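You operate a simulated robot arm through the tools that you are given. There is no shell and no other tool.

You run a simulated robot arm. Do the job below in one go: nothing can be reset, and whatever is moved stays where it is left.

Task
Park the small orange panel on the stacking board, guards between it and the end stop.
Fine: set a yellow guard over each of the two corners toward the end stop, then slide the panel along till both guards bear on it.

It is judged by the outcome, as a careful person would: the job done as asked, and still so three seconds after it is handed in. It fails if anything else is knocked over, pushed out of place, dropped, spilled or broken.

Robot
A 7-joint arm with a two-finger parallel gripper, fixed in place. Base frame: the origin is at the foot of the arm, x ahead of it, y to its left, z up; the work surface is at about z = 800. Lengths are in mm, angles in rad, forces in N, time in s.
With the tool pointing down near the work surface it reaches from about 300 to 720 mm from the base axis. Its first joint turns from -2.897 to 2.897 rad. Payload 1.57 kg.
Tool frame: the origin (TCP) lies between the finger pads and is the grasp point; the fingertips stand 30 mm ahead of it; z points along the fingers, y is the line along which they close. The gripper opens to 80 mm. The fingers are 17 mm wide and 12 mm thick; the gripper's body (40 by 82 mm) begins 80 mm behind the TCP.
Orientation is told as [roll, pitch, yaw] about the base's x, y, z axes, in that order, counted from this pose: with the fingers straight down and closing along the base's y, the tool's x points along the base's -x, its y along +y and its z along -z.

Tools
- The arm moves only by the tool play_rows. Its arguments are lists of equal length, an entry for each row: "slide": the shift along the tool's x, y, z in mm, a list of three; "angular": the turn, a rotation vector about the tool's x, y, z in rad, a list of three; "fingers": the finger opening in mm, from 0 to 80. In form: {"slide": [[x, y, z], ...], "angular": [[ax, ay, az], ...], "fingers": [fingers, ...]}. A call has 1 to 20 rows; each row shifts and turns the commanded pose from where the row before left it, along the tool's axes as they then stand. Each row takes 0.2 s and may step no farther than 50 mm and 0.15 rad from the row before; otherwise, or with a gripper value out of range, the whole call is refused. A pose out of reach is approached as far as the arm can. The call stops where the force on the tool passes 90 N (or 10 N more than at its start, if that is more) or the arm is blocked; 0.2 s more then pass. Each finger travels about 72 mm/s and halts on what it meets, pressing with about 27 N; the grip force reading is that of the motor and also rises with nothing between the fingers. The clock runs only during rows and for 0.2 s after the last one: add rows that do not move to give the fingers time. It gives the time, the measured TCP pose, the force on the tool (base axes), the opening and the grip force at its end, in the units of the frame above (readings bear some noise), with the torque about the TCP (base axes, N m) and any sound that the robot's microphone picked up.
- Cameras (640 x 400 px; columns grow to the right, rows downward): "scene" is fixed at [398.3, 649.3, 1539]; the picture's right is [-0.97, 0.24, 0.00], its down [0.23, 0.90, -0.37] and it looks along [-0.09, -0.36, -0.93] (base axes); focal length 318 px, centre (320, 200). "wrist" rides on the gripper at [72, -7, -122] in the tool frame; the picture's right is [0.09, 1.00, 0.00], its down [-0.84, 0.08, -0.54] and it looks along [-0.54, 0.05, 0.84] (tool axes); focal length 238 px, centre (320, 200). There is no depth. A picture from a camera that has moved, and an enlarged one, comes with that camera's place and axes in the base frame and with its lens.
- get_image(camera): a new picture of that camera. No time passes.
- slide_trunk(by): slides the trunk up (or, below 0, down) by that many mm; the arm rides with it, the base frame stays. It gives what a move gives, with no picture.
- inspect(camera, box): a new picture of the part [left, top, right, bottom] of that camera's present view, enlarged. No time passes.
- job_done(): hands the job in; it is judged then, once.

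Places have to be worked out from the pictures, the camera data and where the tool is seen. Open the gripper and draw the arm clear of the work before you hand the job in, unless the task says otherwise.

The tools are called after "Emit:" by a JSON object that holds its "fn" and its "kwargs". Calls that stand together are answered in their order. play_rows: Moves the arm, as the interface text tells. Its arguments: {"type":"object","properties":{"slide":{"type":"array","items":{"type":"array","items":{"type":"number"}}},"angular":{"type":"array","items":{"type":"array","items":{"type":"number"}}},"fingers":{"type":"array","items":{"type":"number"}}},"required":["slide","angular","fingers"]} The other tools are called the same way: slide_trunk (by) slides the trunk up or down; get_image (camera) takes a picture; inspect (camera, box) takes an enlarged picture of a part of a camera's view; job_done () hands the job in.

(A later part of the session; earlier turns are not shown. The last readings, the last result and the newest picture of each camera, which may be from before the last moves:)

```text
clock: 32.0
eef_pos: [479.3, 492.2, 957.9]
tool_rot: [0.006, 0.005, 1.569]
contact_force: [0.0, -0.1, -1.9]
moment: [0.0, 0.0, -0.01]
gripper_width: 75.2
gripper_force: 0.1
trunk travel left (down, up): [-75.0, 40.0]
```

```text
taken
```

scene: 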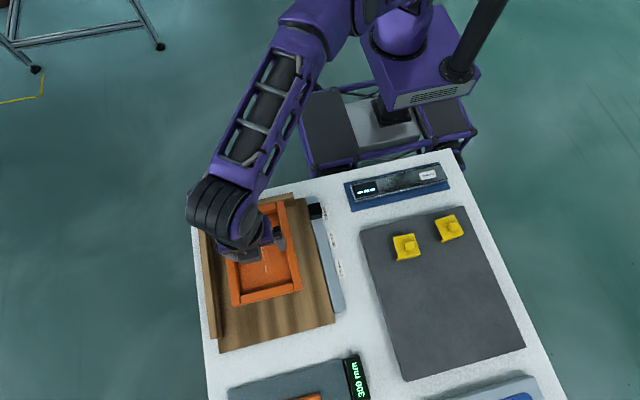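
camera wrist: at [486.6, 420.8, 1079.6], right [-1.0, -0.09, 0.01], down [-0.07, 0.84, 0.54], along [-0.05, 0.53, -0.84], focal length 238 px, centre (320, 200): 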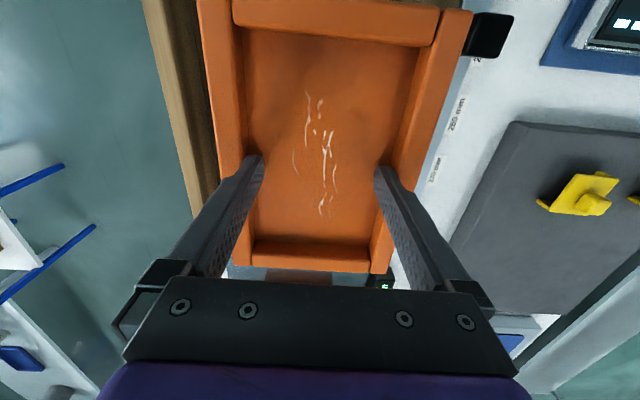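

Panel is over the board, still level. I lower it part way and check its clearance to the end stop and side fence.

Emit:
{"fn": "play_rows", "kwargs": {"slide": [[0, 0, 15], [0, 0, 20], [0, 0, 20], [0, 0, 10], [0, 0, 0]], "angular": [[0, 0, 0], [0, 0, 0], [0, 0, 0], [0, 0, 0], [0, 0, 0]], "fingers": [80, 80, 80, 80, 80]}}

Emit:
{"fn": "inspect", "kwargs": {"camera": "scene", "box": [190, 180, 350, 340]}}

Emit:
{"fn": "inspect", "kwargs": {"camera": "wrist", "box": [120, 0, 560, 200]}}

```text
clock: 33.2
eef_pos: [480.1, 491.9, 893.2]
tool_rot: [0.007, 0.007, 1.569]
contact_force: [-0.9, 0.3, -1.9]
moment: [0.01, 0.01, 0.01]
gripper_width: 74.9
gripper_force: 0.0
trunk travel left (down, up): [-75.0, 40.0]
```

```text
2.50 times, centred on (270, 260) of scene
camera zoom: at [398.3, 649.3, 1539.0], right [-0.97, 0.24, 0.0], down [0.23, 0.9, -0.37], along [-0.09, -0.36, -0.93], focal length 795 px, centre (445, 50)
```

zoom: 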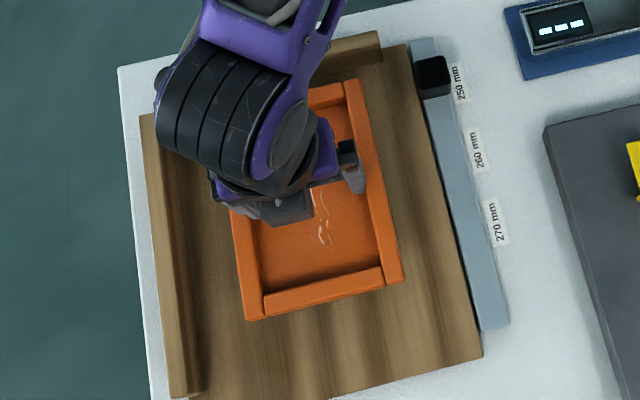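

```text
1.45 times, centred on (340, 100) of wrist
camera zoom: at [487.6, 419.8, 1015.3], right [-1.0, -0.09, 0.01], down [-0.07, 0.84, 0.54], along [-0.05, 0.53, -0.84], focal length 347 px, centre (291, 346)
```

zoom: 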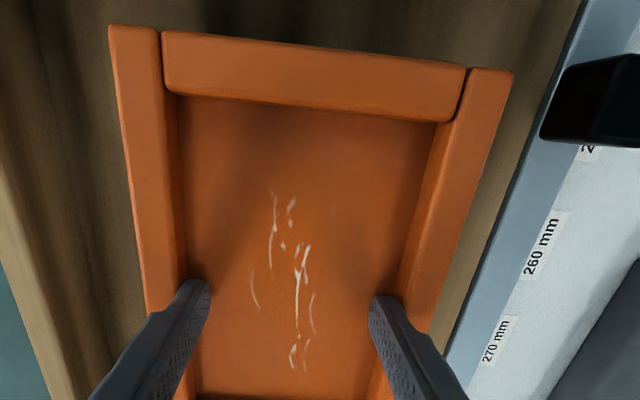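

Gap to the end stop is ~30 mm and the fence is well clear. I lower in small steps watching the force.

Emit:
{"fn": "play_rows", "kwargs": {"slide": [[0, 0, 8], [0, 0, 8], [0, 0, 6], [0, 0, 0]], "angular": [[0, 0, 0], [0, 0, 0], [0, 0, 0], [0, 0, 0]], "fingers": [80, 80, 80, 80]}}

Emit:
{"fn": "play_rows", "kwargs": {"slide": [[0, 0, 2], [0, 0, 2], [0, 0, 0]], "angular": [[0, 0, 0], [0, 0, 0], [0, 0, 0]], "fingers": [80, 80, 80]}}

Emit:
{"fn": "play_rows", "kwargs": {"slide": [[0, 0, 2], [0, 0, 2], [0, 0, 0]], "angular": [[0, 0, 0], [0, 0, 0], [0, 0, 0]], "fingers": [80, 80, 80]}}

```text
clock: 34.2
eef_pos: [478.3, 490.7, 873.5]
tool_rot: [0.009, 0.009, 1.569]
contact_force: [-0.2, -0.4, -2.9]
moment: [0.01, 0.0, -0.02]
gripper_width: 75.5
gripper_force: 0.2
trunk travel left (down, up): [-75.0, 40.0]
```

```text
clock: 35.0
eef_pos: [479.0, 491.2, 869.1]
tool_rot: [0.007, 0.006, 1.569]
contact_force: [0.4, -0.8, -1.7]
moment: [0.0, -0.01, 0.01]
gripper_width: 75.4
gripper_force: 0.0
trunk travel left (down, up): [-75.0, 40.0]
```

```text
clock: 35.8
eef_pos: [478.9, 491.8, 864.9]
tool_rot: [0.007, 0.006, 1.569]
contact_force: [-0.6, -0.6, -1.4]
moment: [0.02, 0.02, 0.01]
gripper_width: 74.9
gripper_force: 0.1
trunk travel left (down, up): [-75.0, 40.0]
```

No contact yet at TCP z≈865; I continue in 2 mm steps.

Emit:
{"fn": "play_rows", "kwargs": {"slide": [[0, 0, 2], [0, 0, 0]], "angular": [[0, 0, 0], [0, 0, 0]], "fingers": [80, 80]}}

Emit:
{"fn": "play_rows", "kwargs": {"slide": [[0, 0, 2], [0, 0, 0]], "angular": [[0, 0, 0], [0, 0, 0]], "fingers": [80, 80]}}

Emit:
{"fn": "play_rows", "kwargs": {"slide": [[0, 0, 1.5], [0, 0, 0]], "angular": [[0, 0, 0], [0, 0, 0]], "fingers": [80, 80]}}

Emit:
{"fn": "play_rows", "kwargs": {"slide": [[0, 0, 1.5], [0, 0, 0]], "angular": [[0, 0, 0], [0, 0, 0]], "fingers": [80, 80]}}

```text
clock: 36.4
eef_pos: [479.2, 491.4, 861.8]
tool_rot: [0.006, 0.008, 1.568]
contact_force: [-0.9, 0.2, -2.4]
moment: [0.0, 0.0, -0.04]
gripper_width: 75.0
gripper_force: 0.1
trunk travel left (down, up): [-75.0, 40.0]
```

```text
clock: 37.0
eef_pos: [479.4, 491.1, 859.7]
tool_rot: [0.008, 0.005, 1.569]
contact_force: [0.3, -0.4, -2.5]
moment: [0.01, 0.01, 0.0]
gripper_width: 75.5
gripper_force: 0.0
trunk travel left (down, up): [-75.0, 40.0]
```

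```text
clock: 37.6
eef_pos: [479.0, 491.4, 858.1]
tool_rot: [0.008, 0.006, 1.569]
contact_force: [0.5, -0.2, -1.8]
moment: [0.01, 0.02, 0.02]
gripper_width: 75.3
gripper_force: 0.1
trunk travel left (down, up): [-75.0, 40.0]
```

```text
clock: 38.2
eef_pos: [479.6, 490.1, 856.9]
tool_rot: [0.008, 0.007, 1.57]
contact_force: [0.9, -1.0, -1.8]
moment: [0.02, 0.04, 0.01]
gripper_width: 75.5
gripper_force: 0.0
trunk travel left (down, up): [-75.0, 40.0]
```

Still carrying the weight at z≈857; I keep stepping down.

Emit:
{"fn": "play_rows", "kwargs": {"slide": [[0, 0, 1.5], [0, 0, 0]], "angular": [[0, 0, 0], [0, 0, 0]], "fingers": [80, 80]}}

Emit:
{"fn": "play_rows", "kwargs": {"slide": [[0, 0, 1.5], [0, 0, 0]], "angular": [[0, 0, 0], [0, 0, 0]], "fingers": [80, 80]}}

Emit:
{"fn": "play_rows", "kwargs": {"slide": [[0, 0, 1.5], [0, 0, 0]], "angular": [[0, 0, 0], [0, 0, 0]], "fingers": [80, 80]}}

Emit:
{"fn": "inspect", "kwargs": {"camera": "scene", "box": [190, 180, 350, 340]}}

```text
clock: 38.8
eef_pos: [479.8, 491.0, 854.9]
tool_rot: [0.008, 0.007, 1.568]
contact_force: [-0.5, -0.6, -1.8]
moment: [0.0, 0.0, 0.03]
gripper_width: 75.2
gripper_force: 0.0
trunk travel left (down, up): [-75.0, 40.0]
```

```text
clock: 39.4
eef_pos: [479.3, 490.9, 854.5]
tool_rot: [0.007, 0.006, 1.57]
contact_force: [0.2, -0.5, -1.4]
moment: [0.04, 0.0, 0.01]
gripper_width: 75.0
gripper_force: 0.0
trunk travel left (down, up): [-75.0, 40.0]
```

```text
clock: 40.0
eef_pos: [479.1, 490.7, 851.7]
tool_rot: [0.006, 0.006, 1.57]
contact_force: [-0.4, 0.8, -1.9]
moment: [0.0, 0.02, 0.01]
gripper_width: 75.2
gripper_force: 0.1
trunk travel left (down, up): [-75.0, 40.0]
```

```text
2.50 times, centred on (270, 260) of scene
camera zoom: at [398.3, 649.3, 1539.0], right [-0.97, 0.24, 0.0], down [0.23, 0.9, -0.37], along [-0.09, -0.36, -0.93], focal length 795 px, centre (445, 50)
```

zoom: 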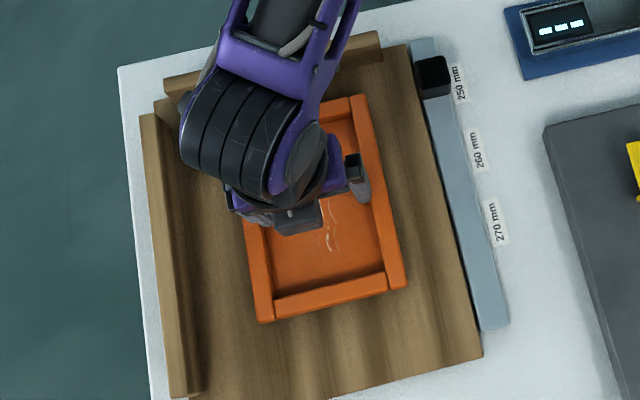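

Still no touch at 851.7; the board top is evidently lower than the mat top. Continue stepping.

Emit:
{"fn": "play_rows", "kwargs": {"slide": [[0, 0, 1.5], [0, 0, 0]], "angular": [[0, 0, 0], [0, 0, 0]], "fingers": [80, 80]}}

Emit:
{"fn": "play_rows", "kwargs": {"slide": [[0, 0, 1.5], [0, 0, 0]], "angular": [[0, 0, 0], [0, 0, 0]], "fingers": [80, 80]}}

Emit:
{"fn": "play_rows", "kwargs": {"slide": [[0, 0, 1.5], [0, 0, 0]], "angular": [[0, 0, 0], [0, 0, 0]], "fingers": [80, 80]}}

Emit:
{"fn": "play_rows", "kwargs": {"slide": [[0, 0, 1.5], [0, 0, 0]], "angular": [[0, 0, 0], [0, 0, 0]], "fingers": [80, 80]}}

```text
clock: 40.6
eef_pos: [479.2, 491.0, 851.0]
tool_rot: [0.007, 0.007, 1.569]
contact_force: [0.1, 0.4, -1.0]
moment: [0.0, 0.0, 0.03]
gripper_width: 75.3
gripper_force: 0.0
trunk travel left (down, up): [-75.0, 40.0]
```

```text
clock: 41.2
eef_pos: [479.8, 490.2, 848.4]
tool_rot: [0.007, 0.006, 1.567]
contact_force: [-1.0, 0.3, -2.1]
moment: [-0.01, -0.02, 0.01]
gripper_width: 75.3
gripper_force: 0.0
trunk travel left (down, up): [-75.0, 40.0]
```

```text
clock: 41.8
eef_pos: [479.5, 491.5, 847.9]
tool_rot: [0.005, 0.008, 1.569]
contact_force: [-0.7, 1.5, 3.4]
moment: [0.01, -0.05, 0.02]
gripper_width: 75.2
gripper_force: 0.1
trunk travel left (down, up): [-75.0, 40.0]
```

```text
clock: 42.4
eef_pos: [479.1, 491.8, 847.1]
tool_rot: [0.006, 0.007, 1.571]
contact_force: [1.2, 1.0, 5.4]
moment: [0.02, -0.02, -0.01]
gripper_width: 75.1
gripper_force: 0.1
trunk travel left (down, up): [-75.0, 40.0]
```

Contact: force turned upward (+5 N) at TCP z≈847, so the panel rests on the board. I release by closing the fingers to 55 mm and rise straight up.

Emit:
{"fn": "play_rows", "kwargs": {"slide": [[0, 0, -1], [0, 0, 0], [0, 0, 0], [0, 0, -15], [0, 0, -30], [0, 0, -40], [0, 0, -40], [0, 0, 0]], "angular": [[0, 0, 0], [0, 0, 0], [0, 0, 0], [0, 0, 0], [0, 0, 0], [0, 0, 0], [0, 0, 0], [0, 0, 0]], "fingers": [55, 55, 55, 55, 55, 55, 55, 55]}}

Emit:
{"fn": "get_image", "kwargs": {"camera": "wrist"}}

Emit:
{"fn": "inspect", "kwargs": {"camera": "wrist", "box": [120, 0, 560, 275]}}

Emit:
{"fn": "inspect", "kwargs": {"camera": "scene", "box": [190, 180, 350, 340]}}

```text
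clock: 44.2
eef_pos: [480.2, 493.0, 972.7]
tool_rot: [0.006, 0.007, 1.569]
contact_force: [0.5, -0.3, 0.3]
moment: [-0.01, -0.03, 0.02]
gripper_width: 55.0
gripper_force: 0.1
trunk travel left (down, up): [-75.0, 40.0]
```

```text
taken
camera wrist: at [487.0, 421.8, 1095.1], right [-1.0, -0.09, 0.01], down [-0.07, 0.84, 0.54], along [-0.06, 0.53, -0.84], focal length 238 px, centre (320, 200)
```

wrist: 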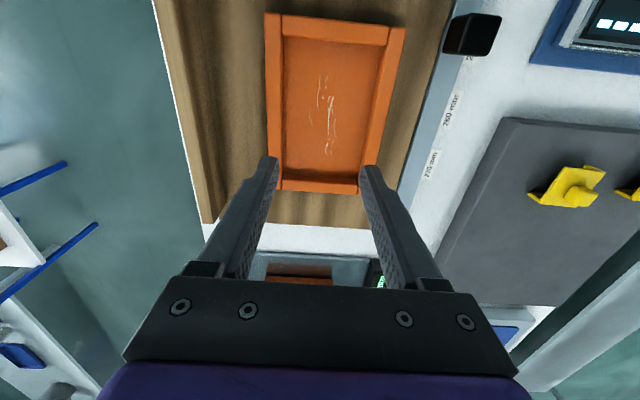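

```text
1.45 times, centred on (340, 138) of wrist
camera zoom: at [487.0, 421.8, 1095.1], right [-1.0, -0.09, 0.01], down [-0.07, 0.84, 0.54], along [-0.06, 0.53, -0.84], focal length 347 px, centre (291, 291)
```

zoom: 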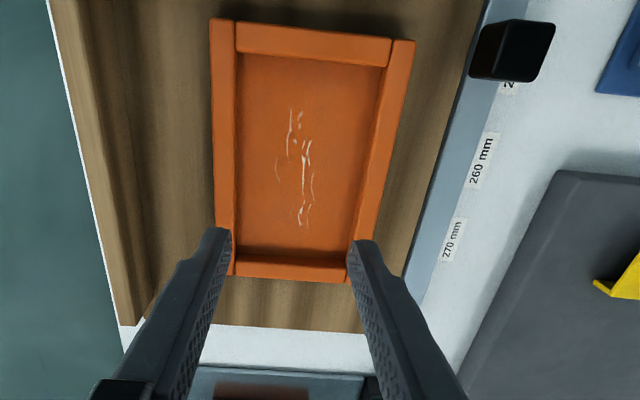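

```text
2.50 times, centred on (270, 260) of scene
camera zoom: at [398.3, 649.3, 1539.0], right [-0.97, 0.24, 0.0], down [0.23, 0.9, -0.37], along [-0.09, -0.36, -0.93], focal length 795 px, centre (445, 50)
```

zoom: 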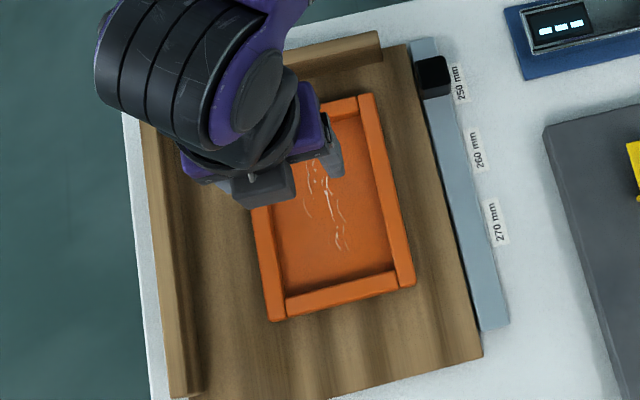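

The panel sits on the board, square to the axes, about x 409–537, y 398–578 (gap to the end stop ~30 mm). Now I go to the guards: turn to yaw 0 and hover near guard 1 (about x 170, y 530) for an accurate fix.

Emit:
{"fn": "play_rows", "kwargs": {"slide": [[0, 0, 0], [0, 0, 0], [0, 0, 0], [0, 0, 0], [0, 0, 0], [0, 0, 0], [0, 0, 0], [0, 0, 0], [0, 0, 0], [0, 0, 0], [0, 0, 0], [45, 5, 0], [45, 5, 0], [45, 5, 0], [45, 5, 0], [45, 5, 0], [45, 5, 0], [30, 5, 0], [0, 0, 0]], "angular": [[0, 0, 0.1428], [0, 0, 0.1428], [0, 0, 0.1428], [0, 0, 0.1428], [0, 0, 0.1428], [0, 0, 0.1428], [0, 0, 0.1428], [0, 0, 0.1428], [0, 0, 0.1428], [0, 0, 0.1428], [0, 0, 0.1428], [0, 0, 0], [0, 0, 0], [0, 0, 0], [0, 0, 0], [0, 0, 0], [0, 0, 0], [0, 0, 0], [0, 0, 0]], "fingers": [60, 60, 60, 60, 60, 60, 60, 60, 60, 60, 60, 60, 60, 60, 60, 60, 60, 60, 60]}}

Emit:
{"fn": "get_image", "kwargs": {"camera": "wrist"}}

Emit:
{"fn": "inspect", "kwargs": {"camera": "wrist", "box": [260, 0, 400, 180]}}

Emit:
{"fn": "inspect", "kwargs": {"camera": "scene", "box": [190, 180, 350, 340]}}

```text
clock: 48.2
eef_pos: [180.5, 528.0, 974.7]
tool_rot: [-0.006, 0.007, -0.002]
contact_force: [-0.1, -1.1, 0.3]
moment: [0.01, 0.02, 0.01]
gripper_width: 60.0
gripper_force: 0.0
trunk travel left (down, up): [-75.0, 40.0]
```

```text
taken
camera wrist: at [109.8, 523.2, 1096.5], right [-0.09, 1.0, -0.01], down [0.84, 0.08, 0.54], along [0.53, 0.04, -0.84], focal length 238 px, centre (320, 200)
```

wrist: 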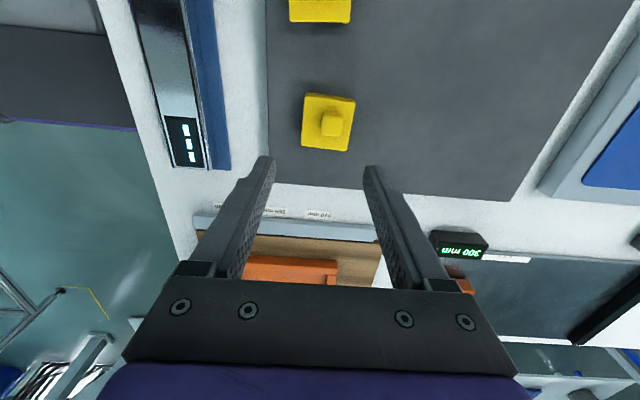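

```text
2.22 times, centred on (330, 90) of wrist
camera zoom: at [109.8, 523.2, 1096.5], right [-0.09, 1.0, -0.01], down [0.84, 0.08, 0.54], along [0.53, 0.04, -0.84], focal length 530 px, centre (298, 444)
```

zoom: 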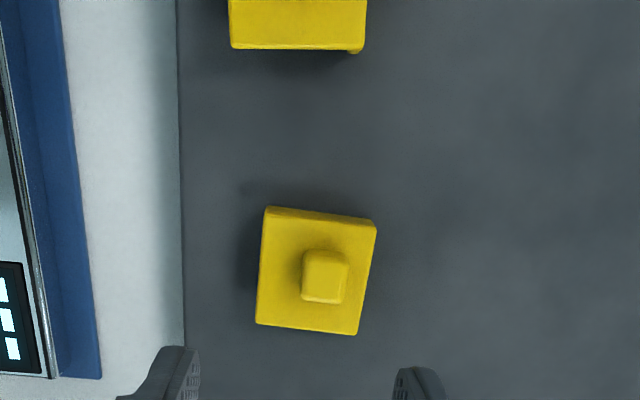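

```text
2.50 times, centred on (270, 260) of scene
camera zoom: at [398.3, 649.3, 1539.0], right [-0.97, 0.24, 0.0], down [0.23, 0.9, -0.37], along [-0.09, -0.36, -0.93], focal length 795 px, centre (445, 50)
```

zoom: 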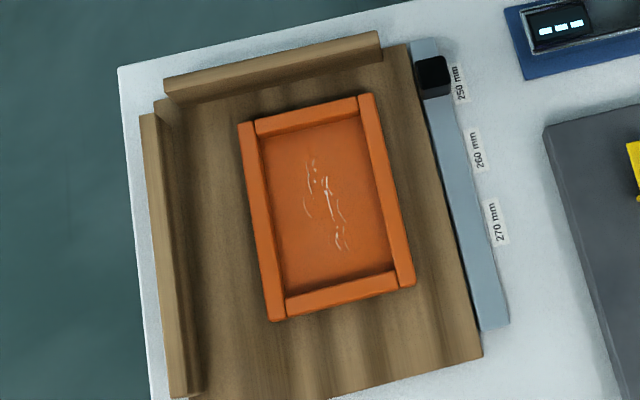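

Guard 1: plate centre about (175, 534), yaw ≈ −0.03, knob centre about (171, 538), plate top z≈849. I move over the knob and down to just above it.

Emit:
{"fn": "play_rows", "kwargs": {"slide": [[5, 5, 20], [5, 5.5, 25], [0, 0, 20], [0, 0, 5], [0, 0, 0]], "angular": [[0, 0, 0.03], [0, 0, 0], [0, 0, 0], [0, 0, 0], [0, 0, 0]], "fingers": [45, 45, 45, 45, 45]}}

Emit:
{"fn": "get_image", "kwargs": {"camera": "wrist"}}

Emit:
{"fn": "inspect", "kwargs": {"camera": "wrist", "box": [240, 80, 400, 220]}}

Emit:
{"fn": "inspect", "kwargs": {"camera": "scene", "box": [370, 200, 480, 280]}}

```text
clock: 49.4
eef_pos: [169.8, 538.4, 905.6]
tool_rot: [-0.007, 0.007, -0.031]
contact_force: [-0.3, 0.7, -0.3]
moment: [0.0, 0.01, 0.01]
gripper_width: 44.9
gripper_force: 0.1
trunk travel left (down, up): [-75.0, 40.0]
```

```text
taken
camera wrist: at [98.8, 534.7, 1026.1], right [-0.06, 1.0, -0.01], down [0.84, 0.06, 0.54], along [0.54, 0.03, -0.84], focal length 238 px, centre (320, 200)
```

wrist: 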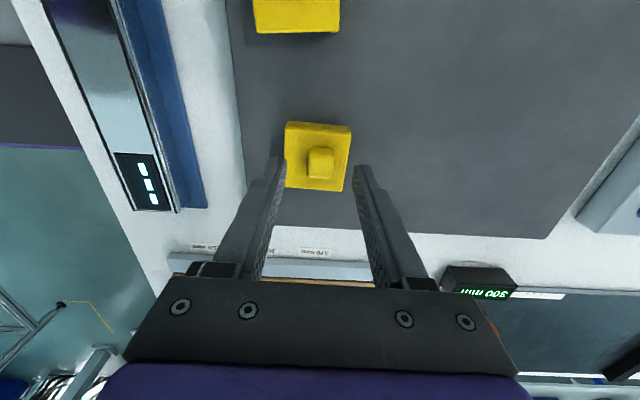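

```text
2.86 times, centred on (320, 150) of wrist
camera zoom: at [98.8, 534.7, 1026.1], right [-0.06, 1.0, -0.01], down [0.84, 0.06, 0.54], along [0.54, 0.03, -0.84], focal length 681 px, centre (320, 343)
```

zoom: 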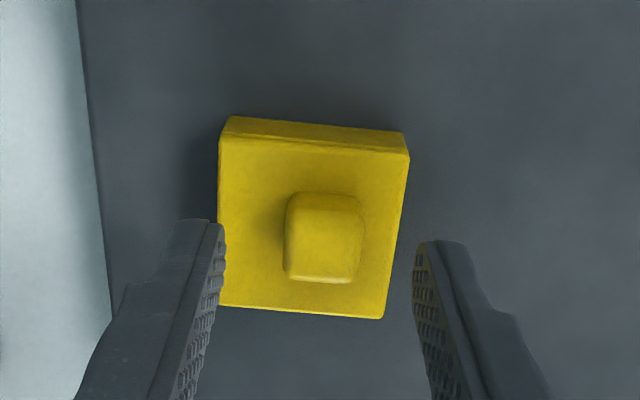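

```text
5.00 times, centred on (425, 240) of scene
camera zoom: at [398.3, 649.3, 1539.0], right [-0.97, 0.24, 0.0], down [0.23, 0.9, -0.37], along [-0.09, -0.36, -0.93], focal length 1590 px, centre (-205, 0)
```

zoom: 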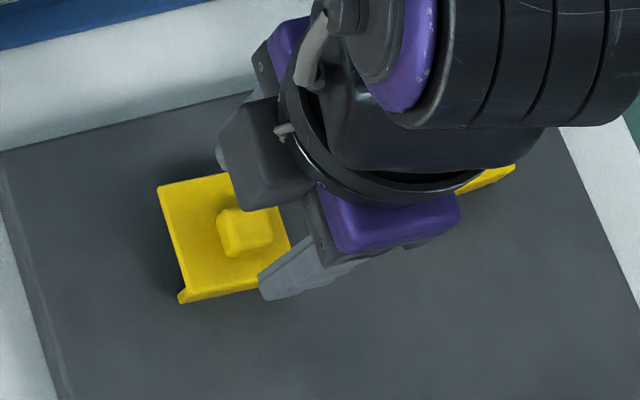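

Fingers straddle the knob within ~1 mm. Guard height is ~20 mm, plate top ≈ 850. I lower until tips are just above the plate and close on the knob.

Emit:
{"fn": "play_rows", "kwargs": {"slide": [[0, 1, 10], [0, 0, 10], [0, 0, 3], [0, 0, 0]], "angular": [[0, 0, 0], [0, 0, 0], [0, 0, 0], [0, 0, 0]], "fingers": [45, 45, 45, 45]}}

Emit:
{"fn": "inspect", "kwargs": {"camera": "wrist", "box": [240, 80, 400, 220]}}

```text
clock: 50.4
eef_pos: [169.9, 538.1, 882.6]
tool_rot: [-0.007, 0.006, -0.032]
contact_force: [1.7, -0.9, 10.3]
moment: [-0.31, 0.0, 0.07]
gripper_width: 46.2
gripper_force: 0.3
trunk travel left (down, up): [-75.0, 40.0]
```

```text
2.86 times, centred on (320, 150) of wrist
camera zoom: at [100.1, 535.1, 1003.8], right [-0.06, 1.0, -0.01], down [0.84, 0.05, 0.54], along [0.54, 0.03, -0.84], focal length 681 px, centre (320, 343)
```

zoom: 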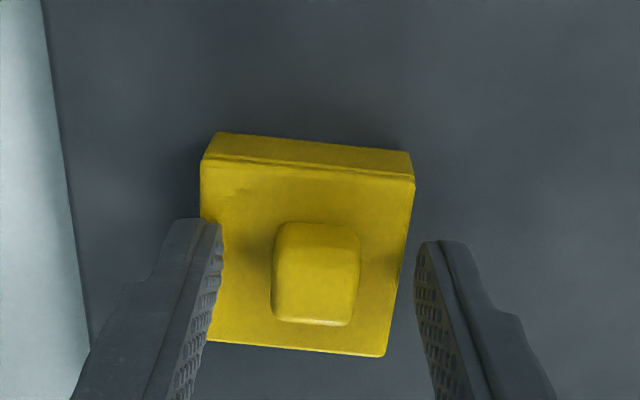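

The −y finger just touches the plate (10 N) at tip z≈852.6. I raise 2 mm and close on the knob.

Emit:
{"fn": "play_rows", "kwargs": {"slide": [[0, 0, -2.5], [0, 0, 0], [0, 0, 0], [0, 0, 0], [0, 0, 0]], "angular": [[0, 0, 0], [0, 0, 0], [0, 0, 0], [0, 0, 0], [0, 0, 0]], "fingers": [45, 45, 10, 10, 10]}}

Emit:
{"fn": "inspect", "kwargs": {"camera": "wrist", "box": [240, 80, 400, 220]}}

```text
clock: 51.6
eef_pos: [169.8, 538.5, 884.1]
tool_rot: [-0.009, 0.008, -0.031]
contact_force: [0.4, -0.6, 0.5]
moment: [0.01, 0.01, 0.01]
gripper_width: 18.7
gripper_force: 27.5
trunk travel left (down, up): [-75.0, 40.0]
```

```text
2.86 times, centred on (320, 150) of wrist
camera zoom: at [99.0, 535.1, 1005.6], right [-0.06, 1.0, -0.01], down [0.84, 0.06, 0.54], along [0.54, 0.03, -0.84], focal length 681 px, centre (320, 343)
```

zoom: 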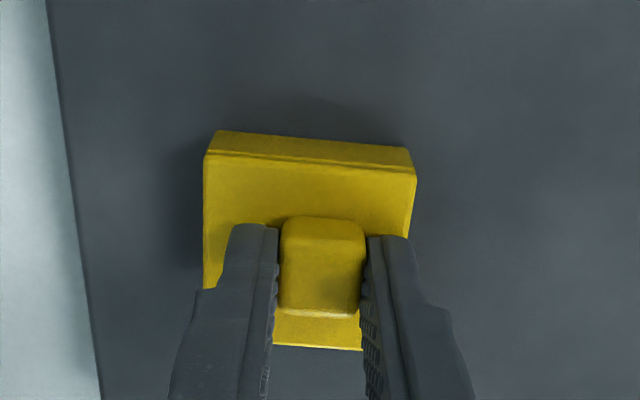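

Knob gripped (18.7 mm, 27 N). I lift the guard clear and look at how it hangs to learn its flange geometry relative to the fingers.

Emit:
{"fn": "play_rows", "kwargs": {"slide": [[0, 0, -5], [0, 0, -15], [0, 0, -25], [0, 0, -30], [0, 0, -25], [0, 0, 0]], "angular": [[0, 0, 0], [0, 0, 0], [0, 0, 0], [0, 0, 0], [0, 0, 0], [0, 0, 0]], "fingers": [10, 10, 10, 10, 10, 10]}}

Emit:
{"fn": "inspect", "kwargs": {"camera": "wrist", "box": [240, 80, 400, 220]}}

Emit:
{"fn": "inspect", "kwargs": {"camera": "scene", "box": [370, 180, 490, 280]}}

```text
clock: 53.0
eef_pos: [170.5, 539.0, 984.1]
tool_rot: [-0.008, 0.009, -0.031]
contact_force: [-0.5, -0.2, -0.7]
moment: [-0.02, 0.02, 0.0]
gripper_width: 18.7
gripper_force: 26.5
trunk travel left (down, up): [-75.0, 40.0]
```

```text
2.86 times, centred on (320, 150) of wrist
camera zoom: at [98.2, 536.1, 1105.5], right [-0.06, 1.0, -0.01], down [0.84, 0.06, 0.54], along [0.54, 0.03, -0.84], focal length 681 px, centre (320, 343)
```

zoom: 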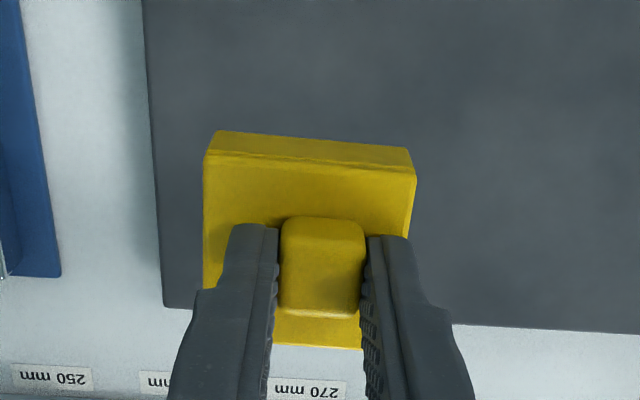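

```text
4.00 times, centred on (430, 230) of scene
camera zoom: at [398.3, 649.3, 1539.0], right [-0.97, 0.24, 0.0], down [0.23, 0.9, -0.37], along [-0.09, -0.36, -0.93], focal length 1272 px, centre (-120, 80)
```

zoom: 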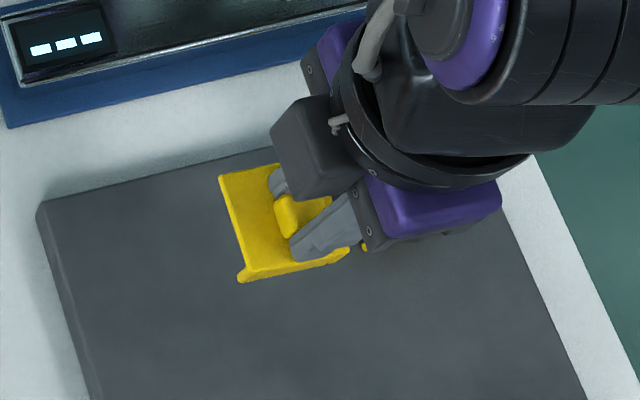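

The guard is firmly held; flange outer faces are about 20 mm (+tool y) and 21–24 mm (+tool x) from the tool axis. For the far corner (+x, −y) it needs a half-turn, so I turn by π at height.

Emit:
{"fn": "play_rows", "kwargs": {"slide": [[0, 0, 0], [0, 0, 0], [0, 0, 0], [0, 0, 0], [0, 0, 0], [0, 0, 0], [0, 0, 0], [0, 0, 0], [0, 0, 0], [0, 0, 0], [0, 0, 0], [0, 0, 0], [0, 0, 0], [0, 0, 0], [0, 0, 0], [0, 0, 0], [0, 0, 0], [0, 0, 0], [0, 0, 0], [0, 0, 0]], "angular": [[0, 0, -0.145], [0, 0, -0.145], [0, 0, -0.145], [0, 0, -0.145], [0, 0, -0.145], [0, 0, -0.145], [0, 0, -0.145], [0, 0, -0.145], [0, 0, -0.145], [0, 0, -0.145], [0, 0, -0.145], [0, 0, -0.145], [0, 0, -0.145], [0, 0, -0.145], [0, 0, -0.145], [0, 0, -0.145], [0, 0, -0.145], [0, 0, -0.145], [0, 0, -0.145], [0, 0, -0.145]], "fingers": [10, 10, 10, 10, 10, 10, 10, 10, 10, 10, 10, 10, 10, 10, 10, 10, 10, 10, 10, 10]}}

Emit:
{"fn": "play_rows", "kwargs": {"slide": [[0, 0, 0], [0, 0, 0], [0, 0, 0]], "angular": [[0, 0, -0.145], [0, 0, -0.128], [0, 0, 0]], "fingers": [10, 10, 10]}}

```text
clock: 57.2
eef_pos: [169.7, 539.5, 983.6]
tool_rot: [0.009, -0.007, 2.873]
contact_force: [-0.6, 0.3, -0.4]
moment: [-0.02, 0.03, 0.02]
gripper_width: 18.8
gripper_force: 27.1
trunk travel left (down, up): [-75.0, 40.0]
```

```text
clock: 58.0
eef_pos: [171.1, 539.6, 984.3]
tool_rot: [0.007, -0.008, -3.14]
contact_force: [0.4, 0.5, 0.1]
moment: [0.01, 0.03, 0.03]
gripper_width: 18.8
gripper_force: 26.5
trunk travel left (down, up): [-75.0, 40.0]
```

The half-turn worked (yaw = π). Now I carry the guard over the panel's far (+x, −y) corner, staying high.

Emit:
{"fn": "play_rows", "kwargs": {"slide": [[40, 14, 0], [45, 16, 0], [45, 16, 0], [45, 16, 0], [45, 16, 0], [45, 16, 0], [45, 16, 0], [40, 18, 10], [0, 0, 15], [0, 0, 0]], "angular": [[0, 0, 0], [0, 0, 0], [0, 0, 0], [0, 0, 0], [0, 0, 0], [0, 0, 0], [0, 0, 0], [0, 0, 0], [0, 0, 0], [0, 0, 0]], "fingers": [10, 10, 10, 10, 10, 10, 10, 10, 10, 10]}}

Emit:
{"fn": "get_image", "kwargs": {"camera": "wrist"}}

Emit:
{"fn": "inspect", "kwargs": {"camera": "wrist", "box": [220, 60, 460, 240]}}

Emit:
{"fn": "get_image", "kwargs": {"camera": "scene"}}

```text
clock: 60.2
eef_pos: [518.1, 408.0, 958.0]
tool_rot: [0.007, -0.009, -3.141]
contact_force: [-0.7, -0.3, -0.1]
moment: [-0.01, 0.01, 0.02]
gripper_width: 18.9
gripper_force: 26.7
trunk travel left (down, up): [-75.0, 40.0]
```

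```text
taken
camera wrist: at [589.9, 416.1, 1078.1], right [0.09, -1.0, 0.01], down [-0.83, -0.07, 0.55], along [-0.55, -0.06, -0.84], focal length 238 px, centre (320, 200)
```

wrist: 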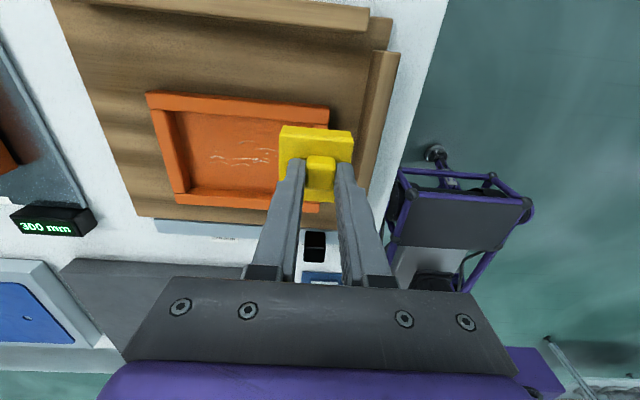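

```text
2.22 times, centred on (340, 150) of wrist
camera zoom: at [589.9, 416.1, 1078.1], right [0.09, -1.0, 0.01], down [-0.83, -0.07, 0.55], along [-0.55, -0.06, -0.84], focal length 530 px, centre (276, 311)
```

zoom: 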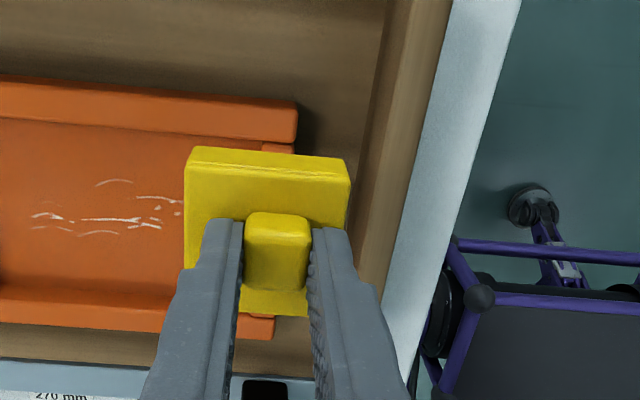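

```text
taken
```

scene: 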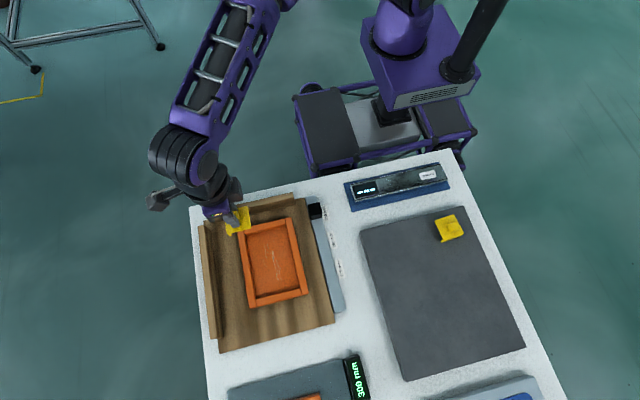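

The panel's +x face is at x≈537 and its −y face at y≈398.6. I shift to TCP (522, 411), which leaves a few mm clearance outside both faces, and lower until the flange tips are just above the rim.

Emit:
{"fn": "play_rows", "kwargs": {"slide": [[4, -3, 20], [0, 0, 25], [0, 0, 20], [0, 0, 8], [0, 0, 0]], "angular": [[0, 0, 0], [0, 0, 0], [0, 0, 0], [0, 0, 0], [0, 0, 0]], "fingers": [10, 10, 10, 10, 10]}}

Emit:
{"fn": "inspect", "kwargs": {"camera": "wrist", "box": [220, 60, 460, 240]}}

Emit:
{"fn": "inspect", "kwargs": {"camera": "scene", "box": [190, 180, 330, 280]}}

```text
clock: 61.4
eef_pos: [521.7, 411.8, 884.0]
tool_rot: [0.009, -0.006, -3.141]
contact_force: [0.1, -0.4, -0.3]
moment: [-0.01, 0.0, 0.02]
gripper_width: 18.6
gripper_force: 27.0
trunk travel left (down, up): [-75.0, 40.0]
```

```text
2.22 times, centred on (340, 150) of wrist
camera zoom: at [594.7, 420.4, 1005.0], right [0.09, -1.0, 0.01], down [-0.83, -0.07, 0.55], along [-0.54, -0.06, -0.84], focal length 530 px, centre (276, 311)
```

zoom: 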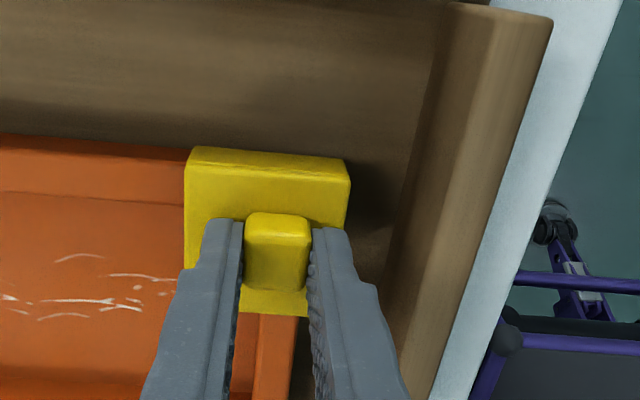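

```text
4.00 times, centred on (260, 230) of scene
camera zoom: at [398.3, 649.3, 1539.0], right [-0.97, 0.24, 0.0], down [0.23, 0.9, -0.37], along [-0.09, -0.36, -0.93], focal length 1272 px, centre (560, 80)
```

zoom: 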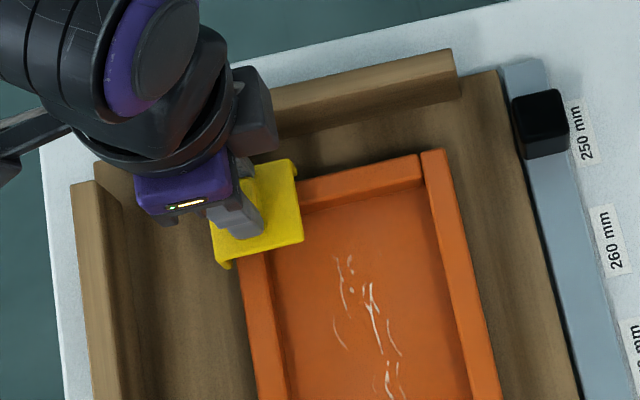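

Clearances look like 0–3 mm in x and ~2 mm in y, so I add 2 mm in +x and 1.5 mm in −y, then lower in steps and watch for premature contact.

Emit:
{"fn": "play_rows", "kwargs": {"slide": [[2, 1.5, 0], [0, 0, 3], [0, 0, 3], [0, 0, 0]], "angular": [[0, 0, 0], [0, 0, 0], [0, 0, 0], [0, 0, 0]], "fingers": [10, 10, 10, 10]}}

Emit:
{"fn": "play_rows", "kwargs": {"slide": [[0, 0, 2], [0, 0, 2], [0, 0, 0]], "angular": [[0, 0, 0], [0, 0, 0], [0, 0, 0]], "fingers": [10, 10, 10]}}

Emit:
{"fn": "inspect", "kwargs": {"camera": "wrist", "box": [220, 60, 460, 240]}}

Emit:
{"fn": "inspect", "kwargs": {"camera": "scene", "box": [190, 180, 330, 280]}}

```text
clock: 62.4
eef_pos: [524.1, 411.5, 878.1]
tool_rot: [0.007, -0.007, -3.141]
contact_force: [-0.2, -0.5, -0.3]
moment: [0.0, 0.0, 0.02]
gripper_width: 18.6
gripper_force: 27.3
trunk travel left (down, up): [-75.0, 40.0]
```

```text
clock: 63.2
eef_pos: [526.6, 412.5, 875.2]
tool_rot: [0.008, -0.005, -3.143]
contact_force: [-0.2, 0.9, -0.4]
moment: [0.04, 0.0, 0.03]
gripper_width: 18.6
gripper_force: 27.4
trunk travel left (down, up): [-75.0, 40.0]
```

```text
2.22 times, centred on (340, 150) of wrist
camera zoom: at [598.6, 419.2, 995.7], right [0.09, -1.0, 0.01], down [-0.83, -0.07, 0.55], along [-0.55, -0.06, -0.84], focal length 530 px, centre (276, 311)
```

zoom: 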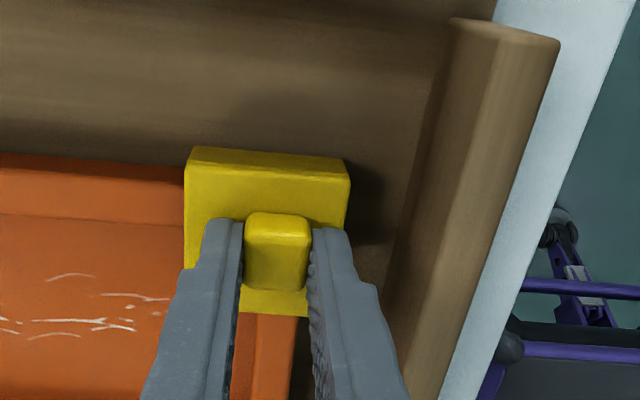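

```text
4.00 times, centred on (260, 230) of scene
camera zoom: at [398.3, 649.3, 1539.0], right [-0.97, 0.24, 0.0], down [0.23, 0.9, -0.37], along [-0.09, -0.36, -0.93], focal length 1272 px, centre (560, 80)
```

zoom: 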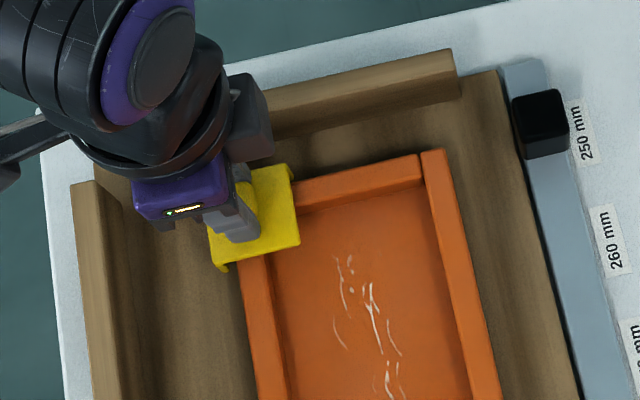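

No contact with flange tips now below the rim top, so both flanges are outside. I continue down until the plate rests on the rim.

Emit:
{"fn": "play_rows", "kwargs": {"slide": [[0, 0, 2], [0, 0, 2], [0, 0, 0]], "angular": [[0, 0, 0], [0, 0, 0], [0, 0, 0]], "fingers": [10, 10, 10]}}

Emit:
{"fn": "play_rows", "kwargs": {"slide": [[0, 0, 2], [0, 0, 2], [0, 0, 0]], "angular": [[0, 0, 0], [0, 0, 0], [0, 0, 0]], "fingers": [10, 10, 10]}}

Emit:
{"fn": "play_rows", "kwargs": {"slide": [[0, 0, 1.5], [0, 0, 0]], "angular": [[0, 0, 0], [0, 0, 0]], "fingers": [10, 10]}}

```text
clock: 64.0
eef_pos: [526.0, 413.1, 870.8]
tool_rot: [0.007, -0.007, -3.142]
contact_force: [0.3, -0.6, -0.6]
moment: [0.05, 0.03, 0.0]
gripper_width: 18.6
gripper_force: 26.8
trunk travel left (down, up): [-75.0, 40.0]
```

```text
clock: 64.8
eef_pos: [526.7, 414.0, 867.4]
tool_rot: [0.005, -0.006, -3.142]
contact_force: [-0.2, -0.5, 5.0]
moment: [0.06, -0.06, -0.03]
gripper_width: 19.0
gripper_force: 26.9
trunk travel left (down, up): [-75.0, 40.0]
```

```text
clock: 65.4
eef_pos: [525.3, 413.5, 867.2]
tool_rot: [0.005, -0.001, -3.14]
contact_force: [-3.3, 0.4, 15.3]
moment: [0.12, 0.05, 0.04]
gripper_width: 18.7
gripper_force: 27.0
trunk travel left (down, up): [-75.0, 40.0]
```

The plate now rests on the rim (15 N up, contact centred over the rim). I lift 2.5 mm, nudge 3 mm toward −x to take up most of the side clearance, and look.

Emit:
{"fn": "play_rows", "kwargs": {"slide": [[0, 0, -2.5], [-1.5, 0, 0], [-1.5, 0, 0], [0, 0, 0]], "angular": [[0, 0, 0], [0, 0, 0], [0, 0, 0], [0, 0, 0]], "fingers": [10, 10, 10, 10]}}

Emit:
{"fn": "inspect", "kwargs": {"camera": "wrist", "box": [220, 60, 400, 200]}}

Emit:
{"fn": "inspect", "kwargs": {"camera": "scene", "box": [220, 200, 300, 260]}}

```text
clock: 66.4
eef_pos: [522.6, 410.9, 867.1]
tool_rot: [0.01, -0.007, -3.14]
contact_force: [2.3, 0.1, 2.6]
moment: [0.04, -0.08, 0.01]
gripper_width: 18.5
gripper_force: 27.0
trunk travel left (down, up): [-75.0, 40.0]
```

```text
2.86 times, centred on (310, 130) of wrist
camera zoom: at [596.2, 418.9, 988.2], right [0.09, -1.0, 0.01], down [-0.83, -0.07, 0.55], along [-0.55, -0.06, -0.84], focal length 681 px, centre (349, 400)
```

zoom: 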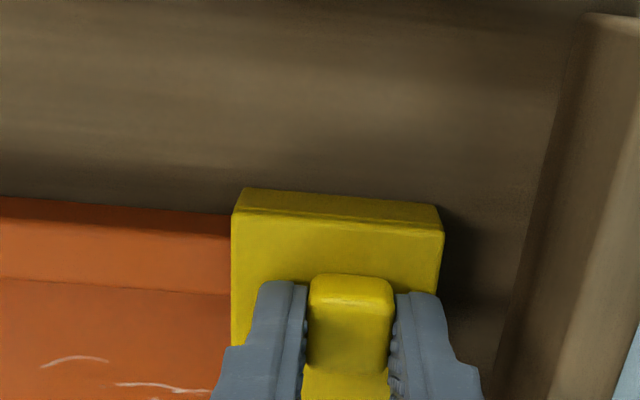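

```text
6.67 times, centred on (260, 230) of scene
camera zoom: at [398.3, 649.3, 1539.0], right [-0.97, 0.24, 0.0], down [0.23, 0.9, -0.37], along [-0.09, -0.36, -0.93], focal length 2120 px, centre (720, 0)
```

zoom: 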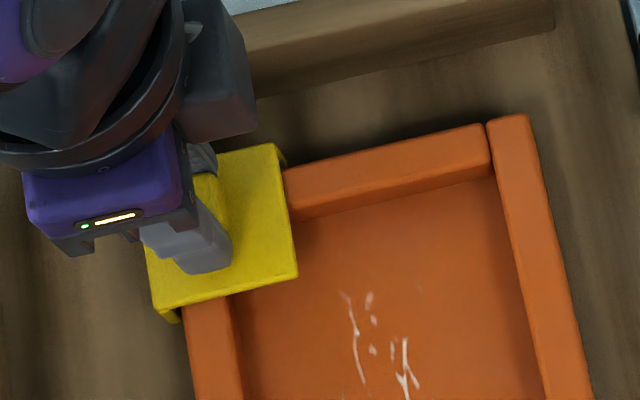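

The side gap is still ~3–4 mm. I raise 1 mm more, move another 2 mm toward −x, then set down and release.

Emit:
{"fn": "play_rows", "kwargs": {"slide": [[0, 0, -1.5], [-2, 0, 0], [0, 0, 0], [0, 0, 1.5], [0, 0, 0]], "angular": [[0, 0, 0], [0, 0, 0], [0, 0, 0], [0, 0, 0], [0, 0, 0]], "fingers": [10, 10, 10, 10, 10]}}

Emit:
{"fn": "inspect", "kwargs": {"camera": "wrist", "box": [220, 60, 400, 200]}}

```text
clock: 67.6
eef_pos: [521.9, 411.2, 868.1]
tool_rot: [0.007, -0.006, -3.14]
contact_force: [0.0, 0.4, 0.6]
moment: [-0.01, 0.0, 0.02]
gripper_width: 18.6
gripper_force: 27.1
trunk travel left (down, up): [-75.0, 40.0]
```

```text
2.86 times, centred on (310, 130) of wrist
camera zoom: at [594.7, 418.4, 988.7], right [0.09, -1.0, 0.01], down [-0.83, -0.07, 0.55], along [-0.55, -0.06, -0.84], focal length 681 px, centre (349, 400)
```

zoom: 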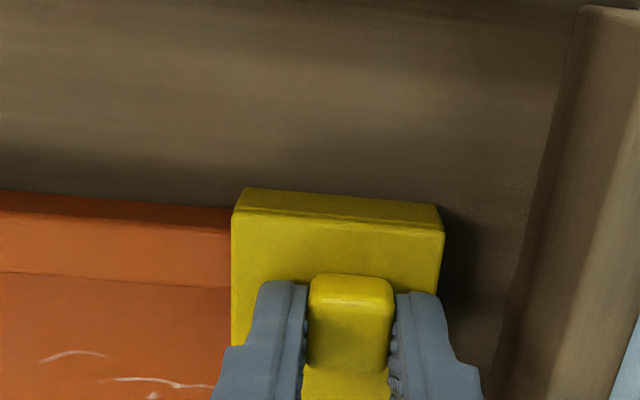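

Gap is now ~1.5 mm. I lower the last millimetre, open, and rise.

Emit:
{"fn": "play_rows", "kwargs": {"slide": [[0, 0, 1.2], [0, 0, 0], [0, 0, 0], [0, 0, 0], [0, 0, 0], [0, 0, -10], [0, 0, -30], [0, 0, -40], [0, 0, 0]], "angular": [[0, 0, 0], [0, 0, 0], [0, 0, 0], [0, 0, 0], [0, 0, 0], [0, 0, 0], [0, 0, 0], [0, 0, 0], [0, 0, 0]], "fingers": [10, 10, 30, 45, 45, 45, 45, 45, 45]}}

Emit:
{"fn": "get_image", "kwargs": {"camera": "wrist"}}

Emit:
{"fn": "inspect", "kwargs": {"camera": "wrist", "box": [130, 20, 430, 220]}}

Emit:
{"fn": "inspect", "kwargs": {"camera": "scene", "box": [220, 195, 320, 270]}}

```text
clock: 69.6
eef_pos: [518.6, 414.5, 947.0]
tool_rot: [0.005, -0.007, -3.14]
contact_force: [0.3, -0.1, -0.1]
moment: [0.0, 0.0, -0.05]
gripper_width: 44.8
gripper_force: 0.1
trunk travel left (down, up): [-75.0, 40.0]
```

```text
taken
camera wrist: at [591.5, 421.5, 1067.7], right [0.09, -1.0, 0.01], down [-0.83, -0.07, 0.55], along [-0.55, -0.06, -0.84], focal length 238 px, centre (320, 200)
```

wrist: 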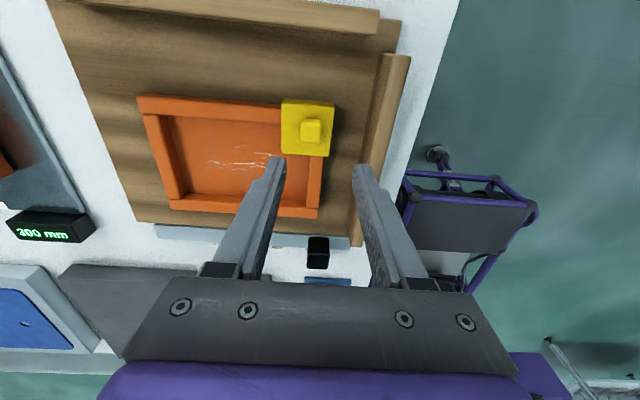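

```text
2.00 times, centred on (280, 120) of wrist
camera zoom: at [591.5, 421.5, 1067.7], right [0.09, -1.0, 0.01], down [-0.83, -0.07, 0.55], along [-0.55, -0.06, -0.84], focal length 477 px, centre (400, 360)
```

zoom: 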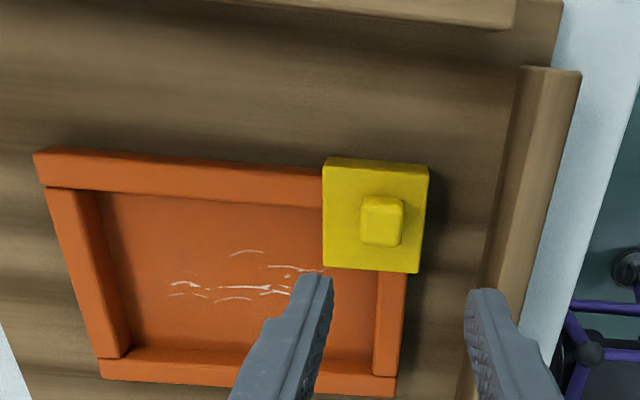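

```text
5.33 times, centred on (270, 232) of scene
camera zoom: at [398.3, 649.3, 1539.0], right [-0.97, 0.24, 0.0], down [0.23, 0.9, -0.37], along [-0.09, -0.36, -0.93], focal length 1696 px, centre (587, 27)
```

zoom: 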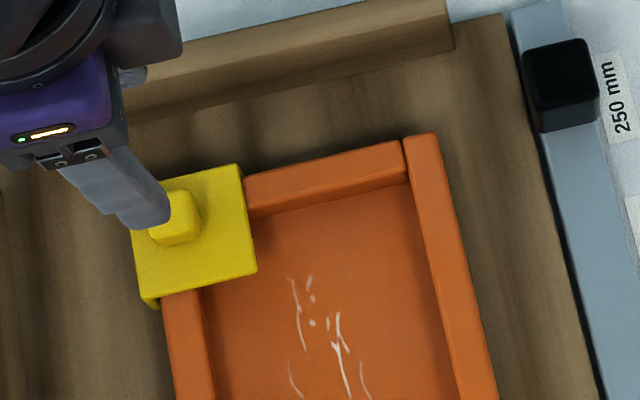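

Guard 1 sits over the far corner with its −y flange outside the panel face (~1 mm slack); the panel was nudged ~6 mm in +y but is still square, now x 407–535, y 405–583. Next, guard 2: rotate back and travel to it.

Emit:
{"fn": "play_rows", "kwargs": {"slide": [[0, 0, -20], [0, 0, -20], [0, 0, 0], [0, 0, 0], [0, 0, 0], [0, 0, 0], [0, 0, 0], [0, 0, 0], [0, 0, 0], [0, 0, 0], [0, 0, 0], [0, 0, 0], [0, 0, 0], [0, 0, 0], [0, 0, 0], [0, 0, 0], [0, 0, 0], [0, 0, 0], [0, 0, 0], [0, 0, 0]], "angular": [[0, 0, 0.148], [0, 0, 0.148], [0, 0, 0.148], [0, 0, 0.148], [0, 0, 0.148], [0, 0, 0.148], [0, 0, 0.148], [0, 0, 0.148], [0, 0, 0.148], [0, 0, 0.148], [0, 0, 0.148], [0, 0, 0.148], [0, 0, 0.148], [0, 0, 0.148], [0, 0, 0.148], [0, 0, 0.148], [0, 0, 0.148], [0, 0, 0.148], [0, 0, 0.148], [0, 0, 0.148]], "fingers": [60, 60, 60, 60, 60, 60, 60, 60, 60, 60, 60, 60, 60, 60, 60, 60, 60, 60, 60, 60]}}

Emit:
{"fn": "play_rows", "kwargs": {"slide": [[0, 0, 0], [43.5, 13.1, 0], [43.5, 13.1, 0], [43.5, 13.1, 0], [43.5, 13.1, 0], [43.5, 13.1, 0], [43.5, 13.1, 0], [43.5, 13.1, 0], [43.5, 13.1, 0], [43.5, 13.1, 5], [43.5, 13.1, 10], [0, 0, 0]], "angular": [[0, 0, 0.1], [0, 0, 0], [0, 0, 0], [0, 0, 0], [0, 0, 0], [0, 0, 0], [0, 0, 0], [0, 0, 0], [0, 0, 0], [0, 0, 0], [0, 0, 0], [0, 0, 0]], "fingers": [60, 60, 60, 60, 60, 60, 60, 60, 60, 60, 60, 60]}}

Emit:
{"fn": "get_image", "kwargs": {"camera": "wrist"}}

Emit:
{"fn": "inspect", "kwargs": {"camera": "wrist", "box": [240, 20, 400, 180]}}

Emit:
{"fn": "inspect", "kwargs": {"camera": "scene", "box": [190, 180, 350, 340]}}

```text
clock: 73.8
eef_pos: [521.5, 413.3, 985.2]
tool_rot: [-0.007, 0.007, 0.18]
contact_force: [-0.3, 0.8, -0.3]
moment: [0.01, 0.02, 0.0]
gripper_width: 60.1
gripper_force: 0.0
trunk travel left (down, up): [-75.0, 40.0]
```

```text
clock: 76.6
eef_pos: [77.8, 500.4, 942.1]
tool_rot: [-0.065, 0.027, 0.071]
contact_force: [-0.8, 0.4, -0.3]
moment: [0.01, 0.0, -0.02]
gripper_width: 60.0
gripper_force: 0.2
trunk travel left (down, up): [-75.0, 40.0]
stopped in row 12: the arm was blocked; the commanded pose is now the measured one
```

```text
taken
camera wrist: at [10.3, 496.9, 1065.5], right [-0.16, 0.98, -0.06], down [0.84, 0.17, 0.51], along [0.52, 0.03, -0.86], focal length 238 px, centre (320, 200)
```

wrist: 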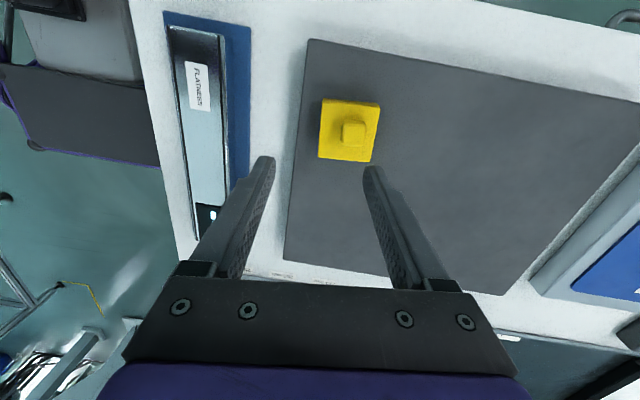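

```text
2.50 times, centred on (320, 100) of wrist
camera zoom: at [10.3, 496.9, 1065.5], right [-0.16, 0.98, -0.06], down [0.84, 0.17, 0.51], along [0.52, 0.03, -0.86], focal length 596 px, centre (320, 450)
```

zoom: 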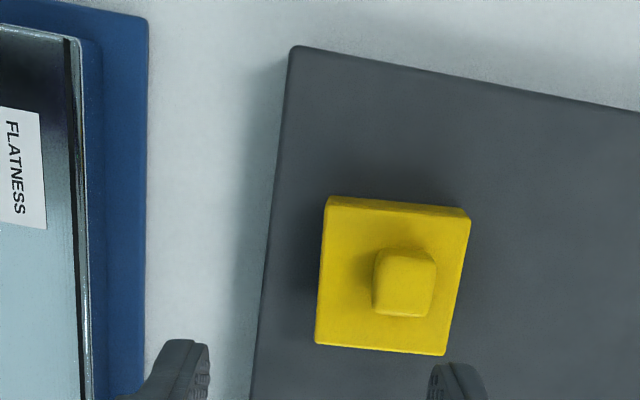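

```text
2.50 times, centred on (270, 260) of scene
camera zoom: at [398.3, 649.3, 1539.0], right [-0.97, 0.24, 0.0], down [0.23, 0.9, -0.37], along [-0.09, -0.36, -0.93], focal length 795 px, centre (445, 50)
```

zoom: 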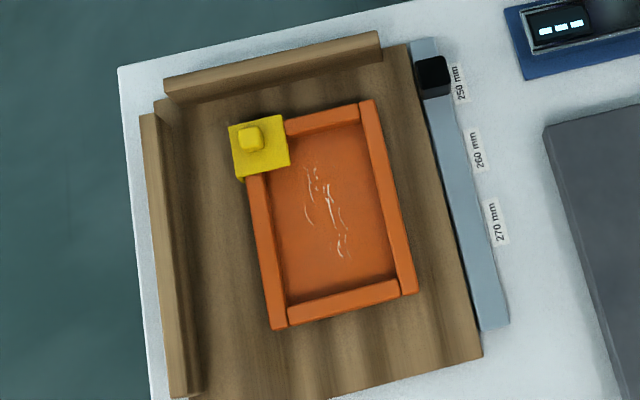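

The arm stopped near a joint limit at this yaw (tool slightly tilted, nothing touched). Guard 2's knob is at about (62.5, 520.8), guard yaw ≈ +0.075. Its knob is square, so I'll pick it at yaw ≈ 90° instead, which relieves the joint; rotate and straighten.

Emit:
{"fn": "play_rows", "kwargs": {"slide": [[0, 0, -10], [0, 0, -10], [0, 0, 0], [0, 0, 0], [0, 0, 0], [0, 0, 0], [0, 0, 0], [0, 0, 0], [0, 0, 0], [0, 0, 0], [0, 0, 0], [0, 0, 0], [0, 0, 0]], "angular": [[0, 0, -0.143], [0, 0, -0.143], [0, 0, -0.143], [0, 0, -0.143], [0, 0, -0.143], [0, 0, -0.143], [0, 0, -0.143], [0, 0, -0.143], [0, 0, -0.143], [0, 0, -0.143], [0, 0, -0.143], [0.027, -0.065, 0], [0, 0, 0]], "fingers": [60, 60, 60, 60, 60, 60, 60, 60, 60, 60, 60, 60, 60]}}

```text
clock: 79.4
eef_pos: [80.7, 500.5, 955.4]
tool_rot: [0.013, 0.015, 1.64]
contact_force: [-0.7, 0.5, 0.5]
moment: [0.01, 0.03, 0.0]
gripper_width: 59.9
gripper_force: 0.0
trunk travel left (down, up): [-75.0, 40.0]
```

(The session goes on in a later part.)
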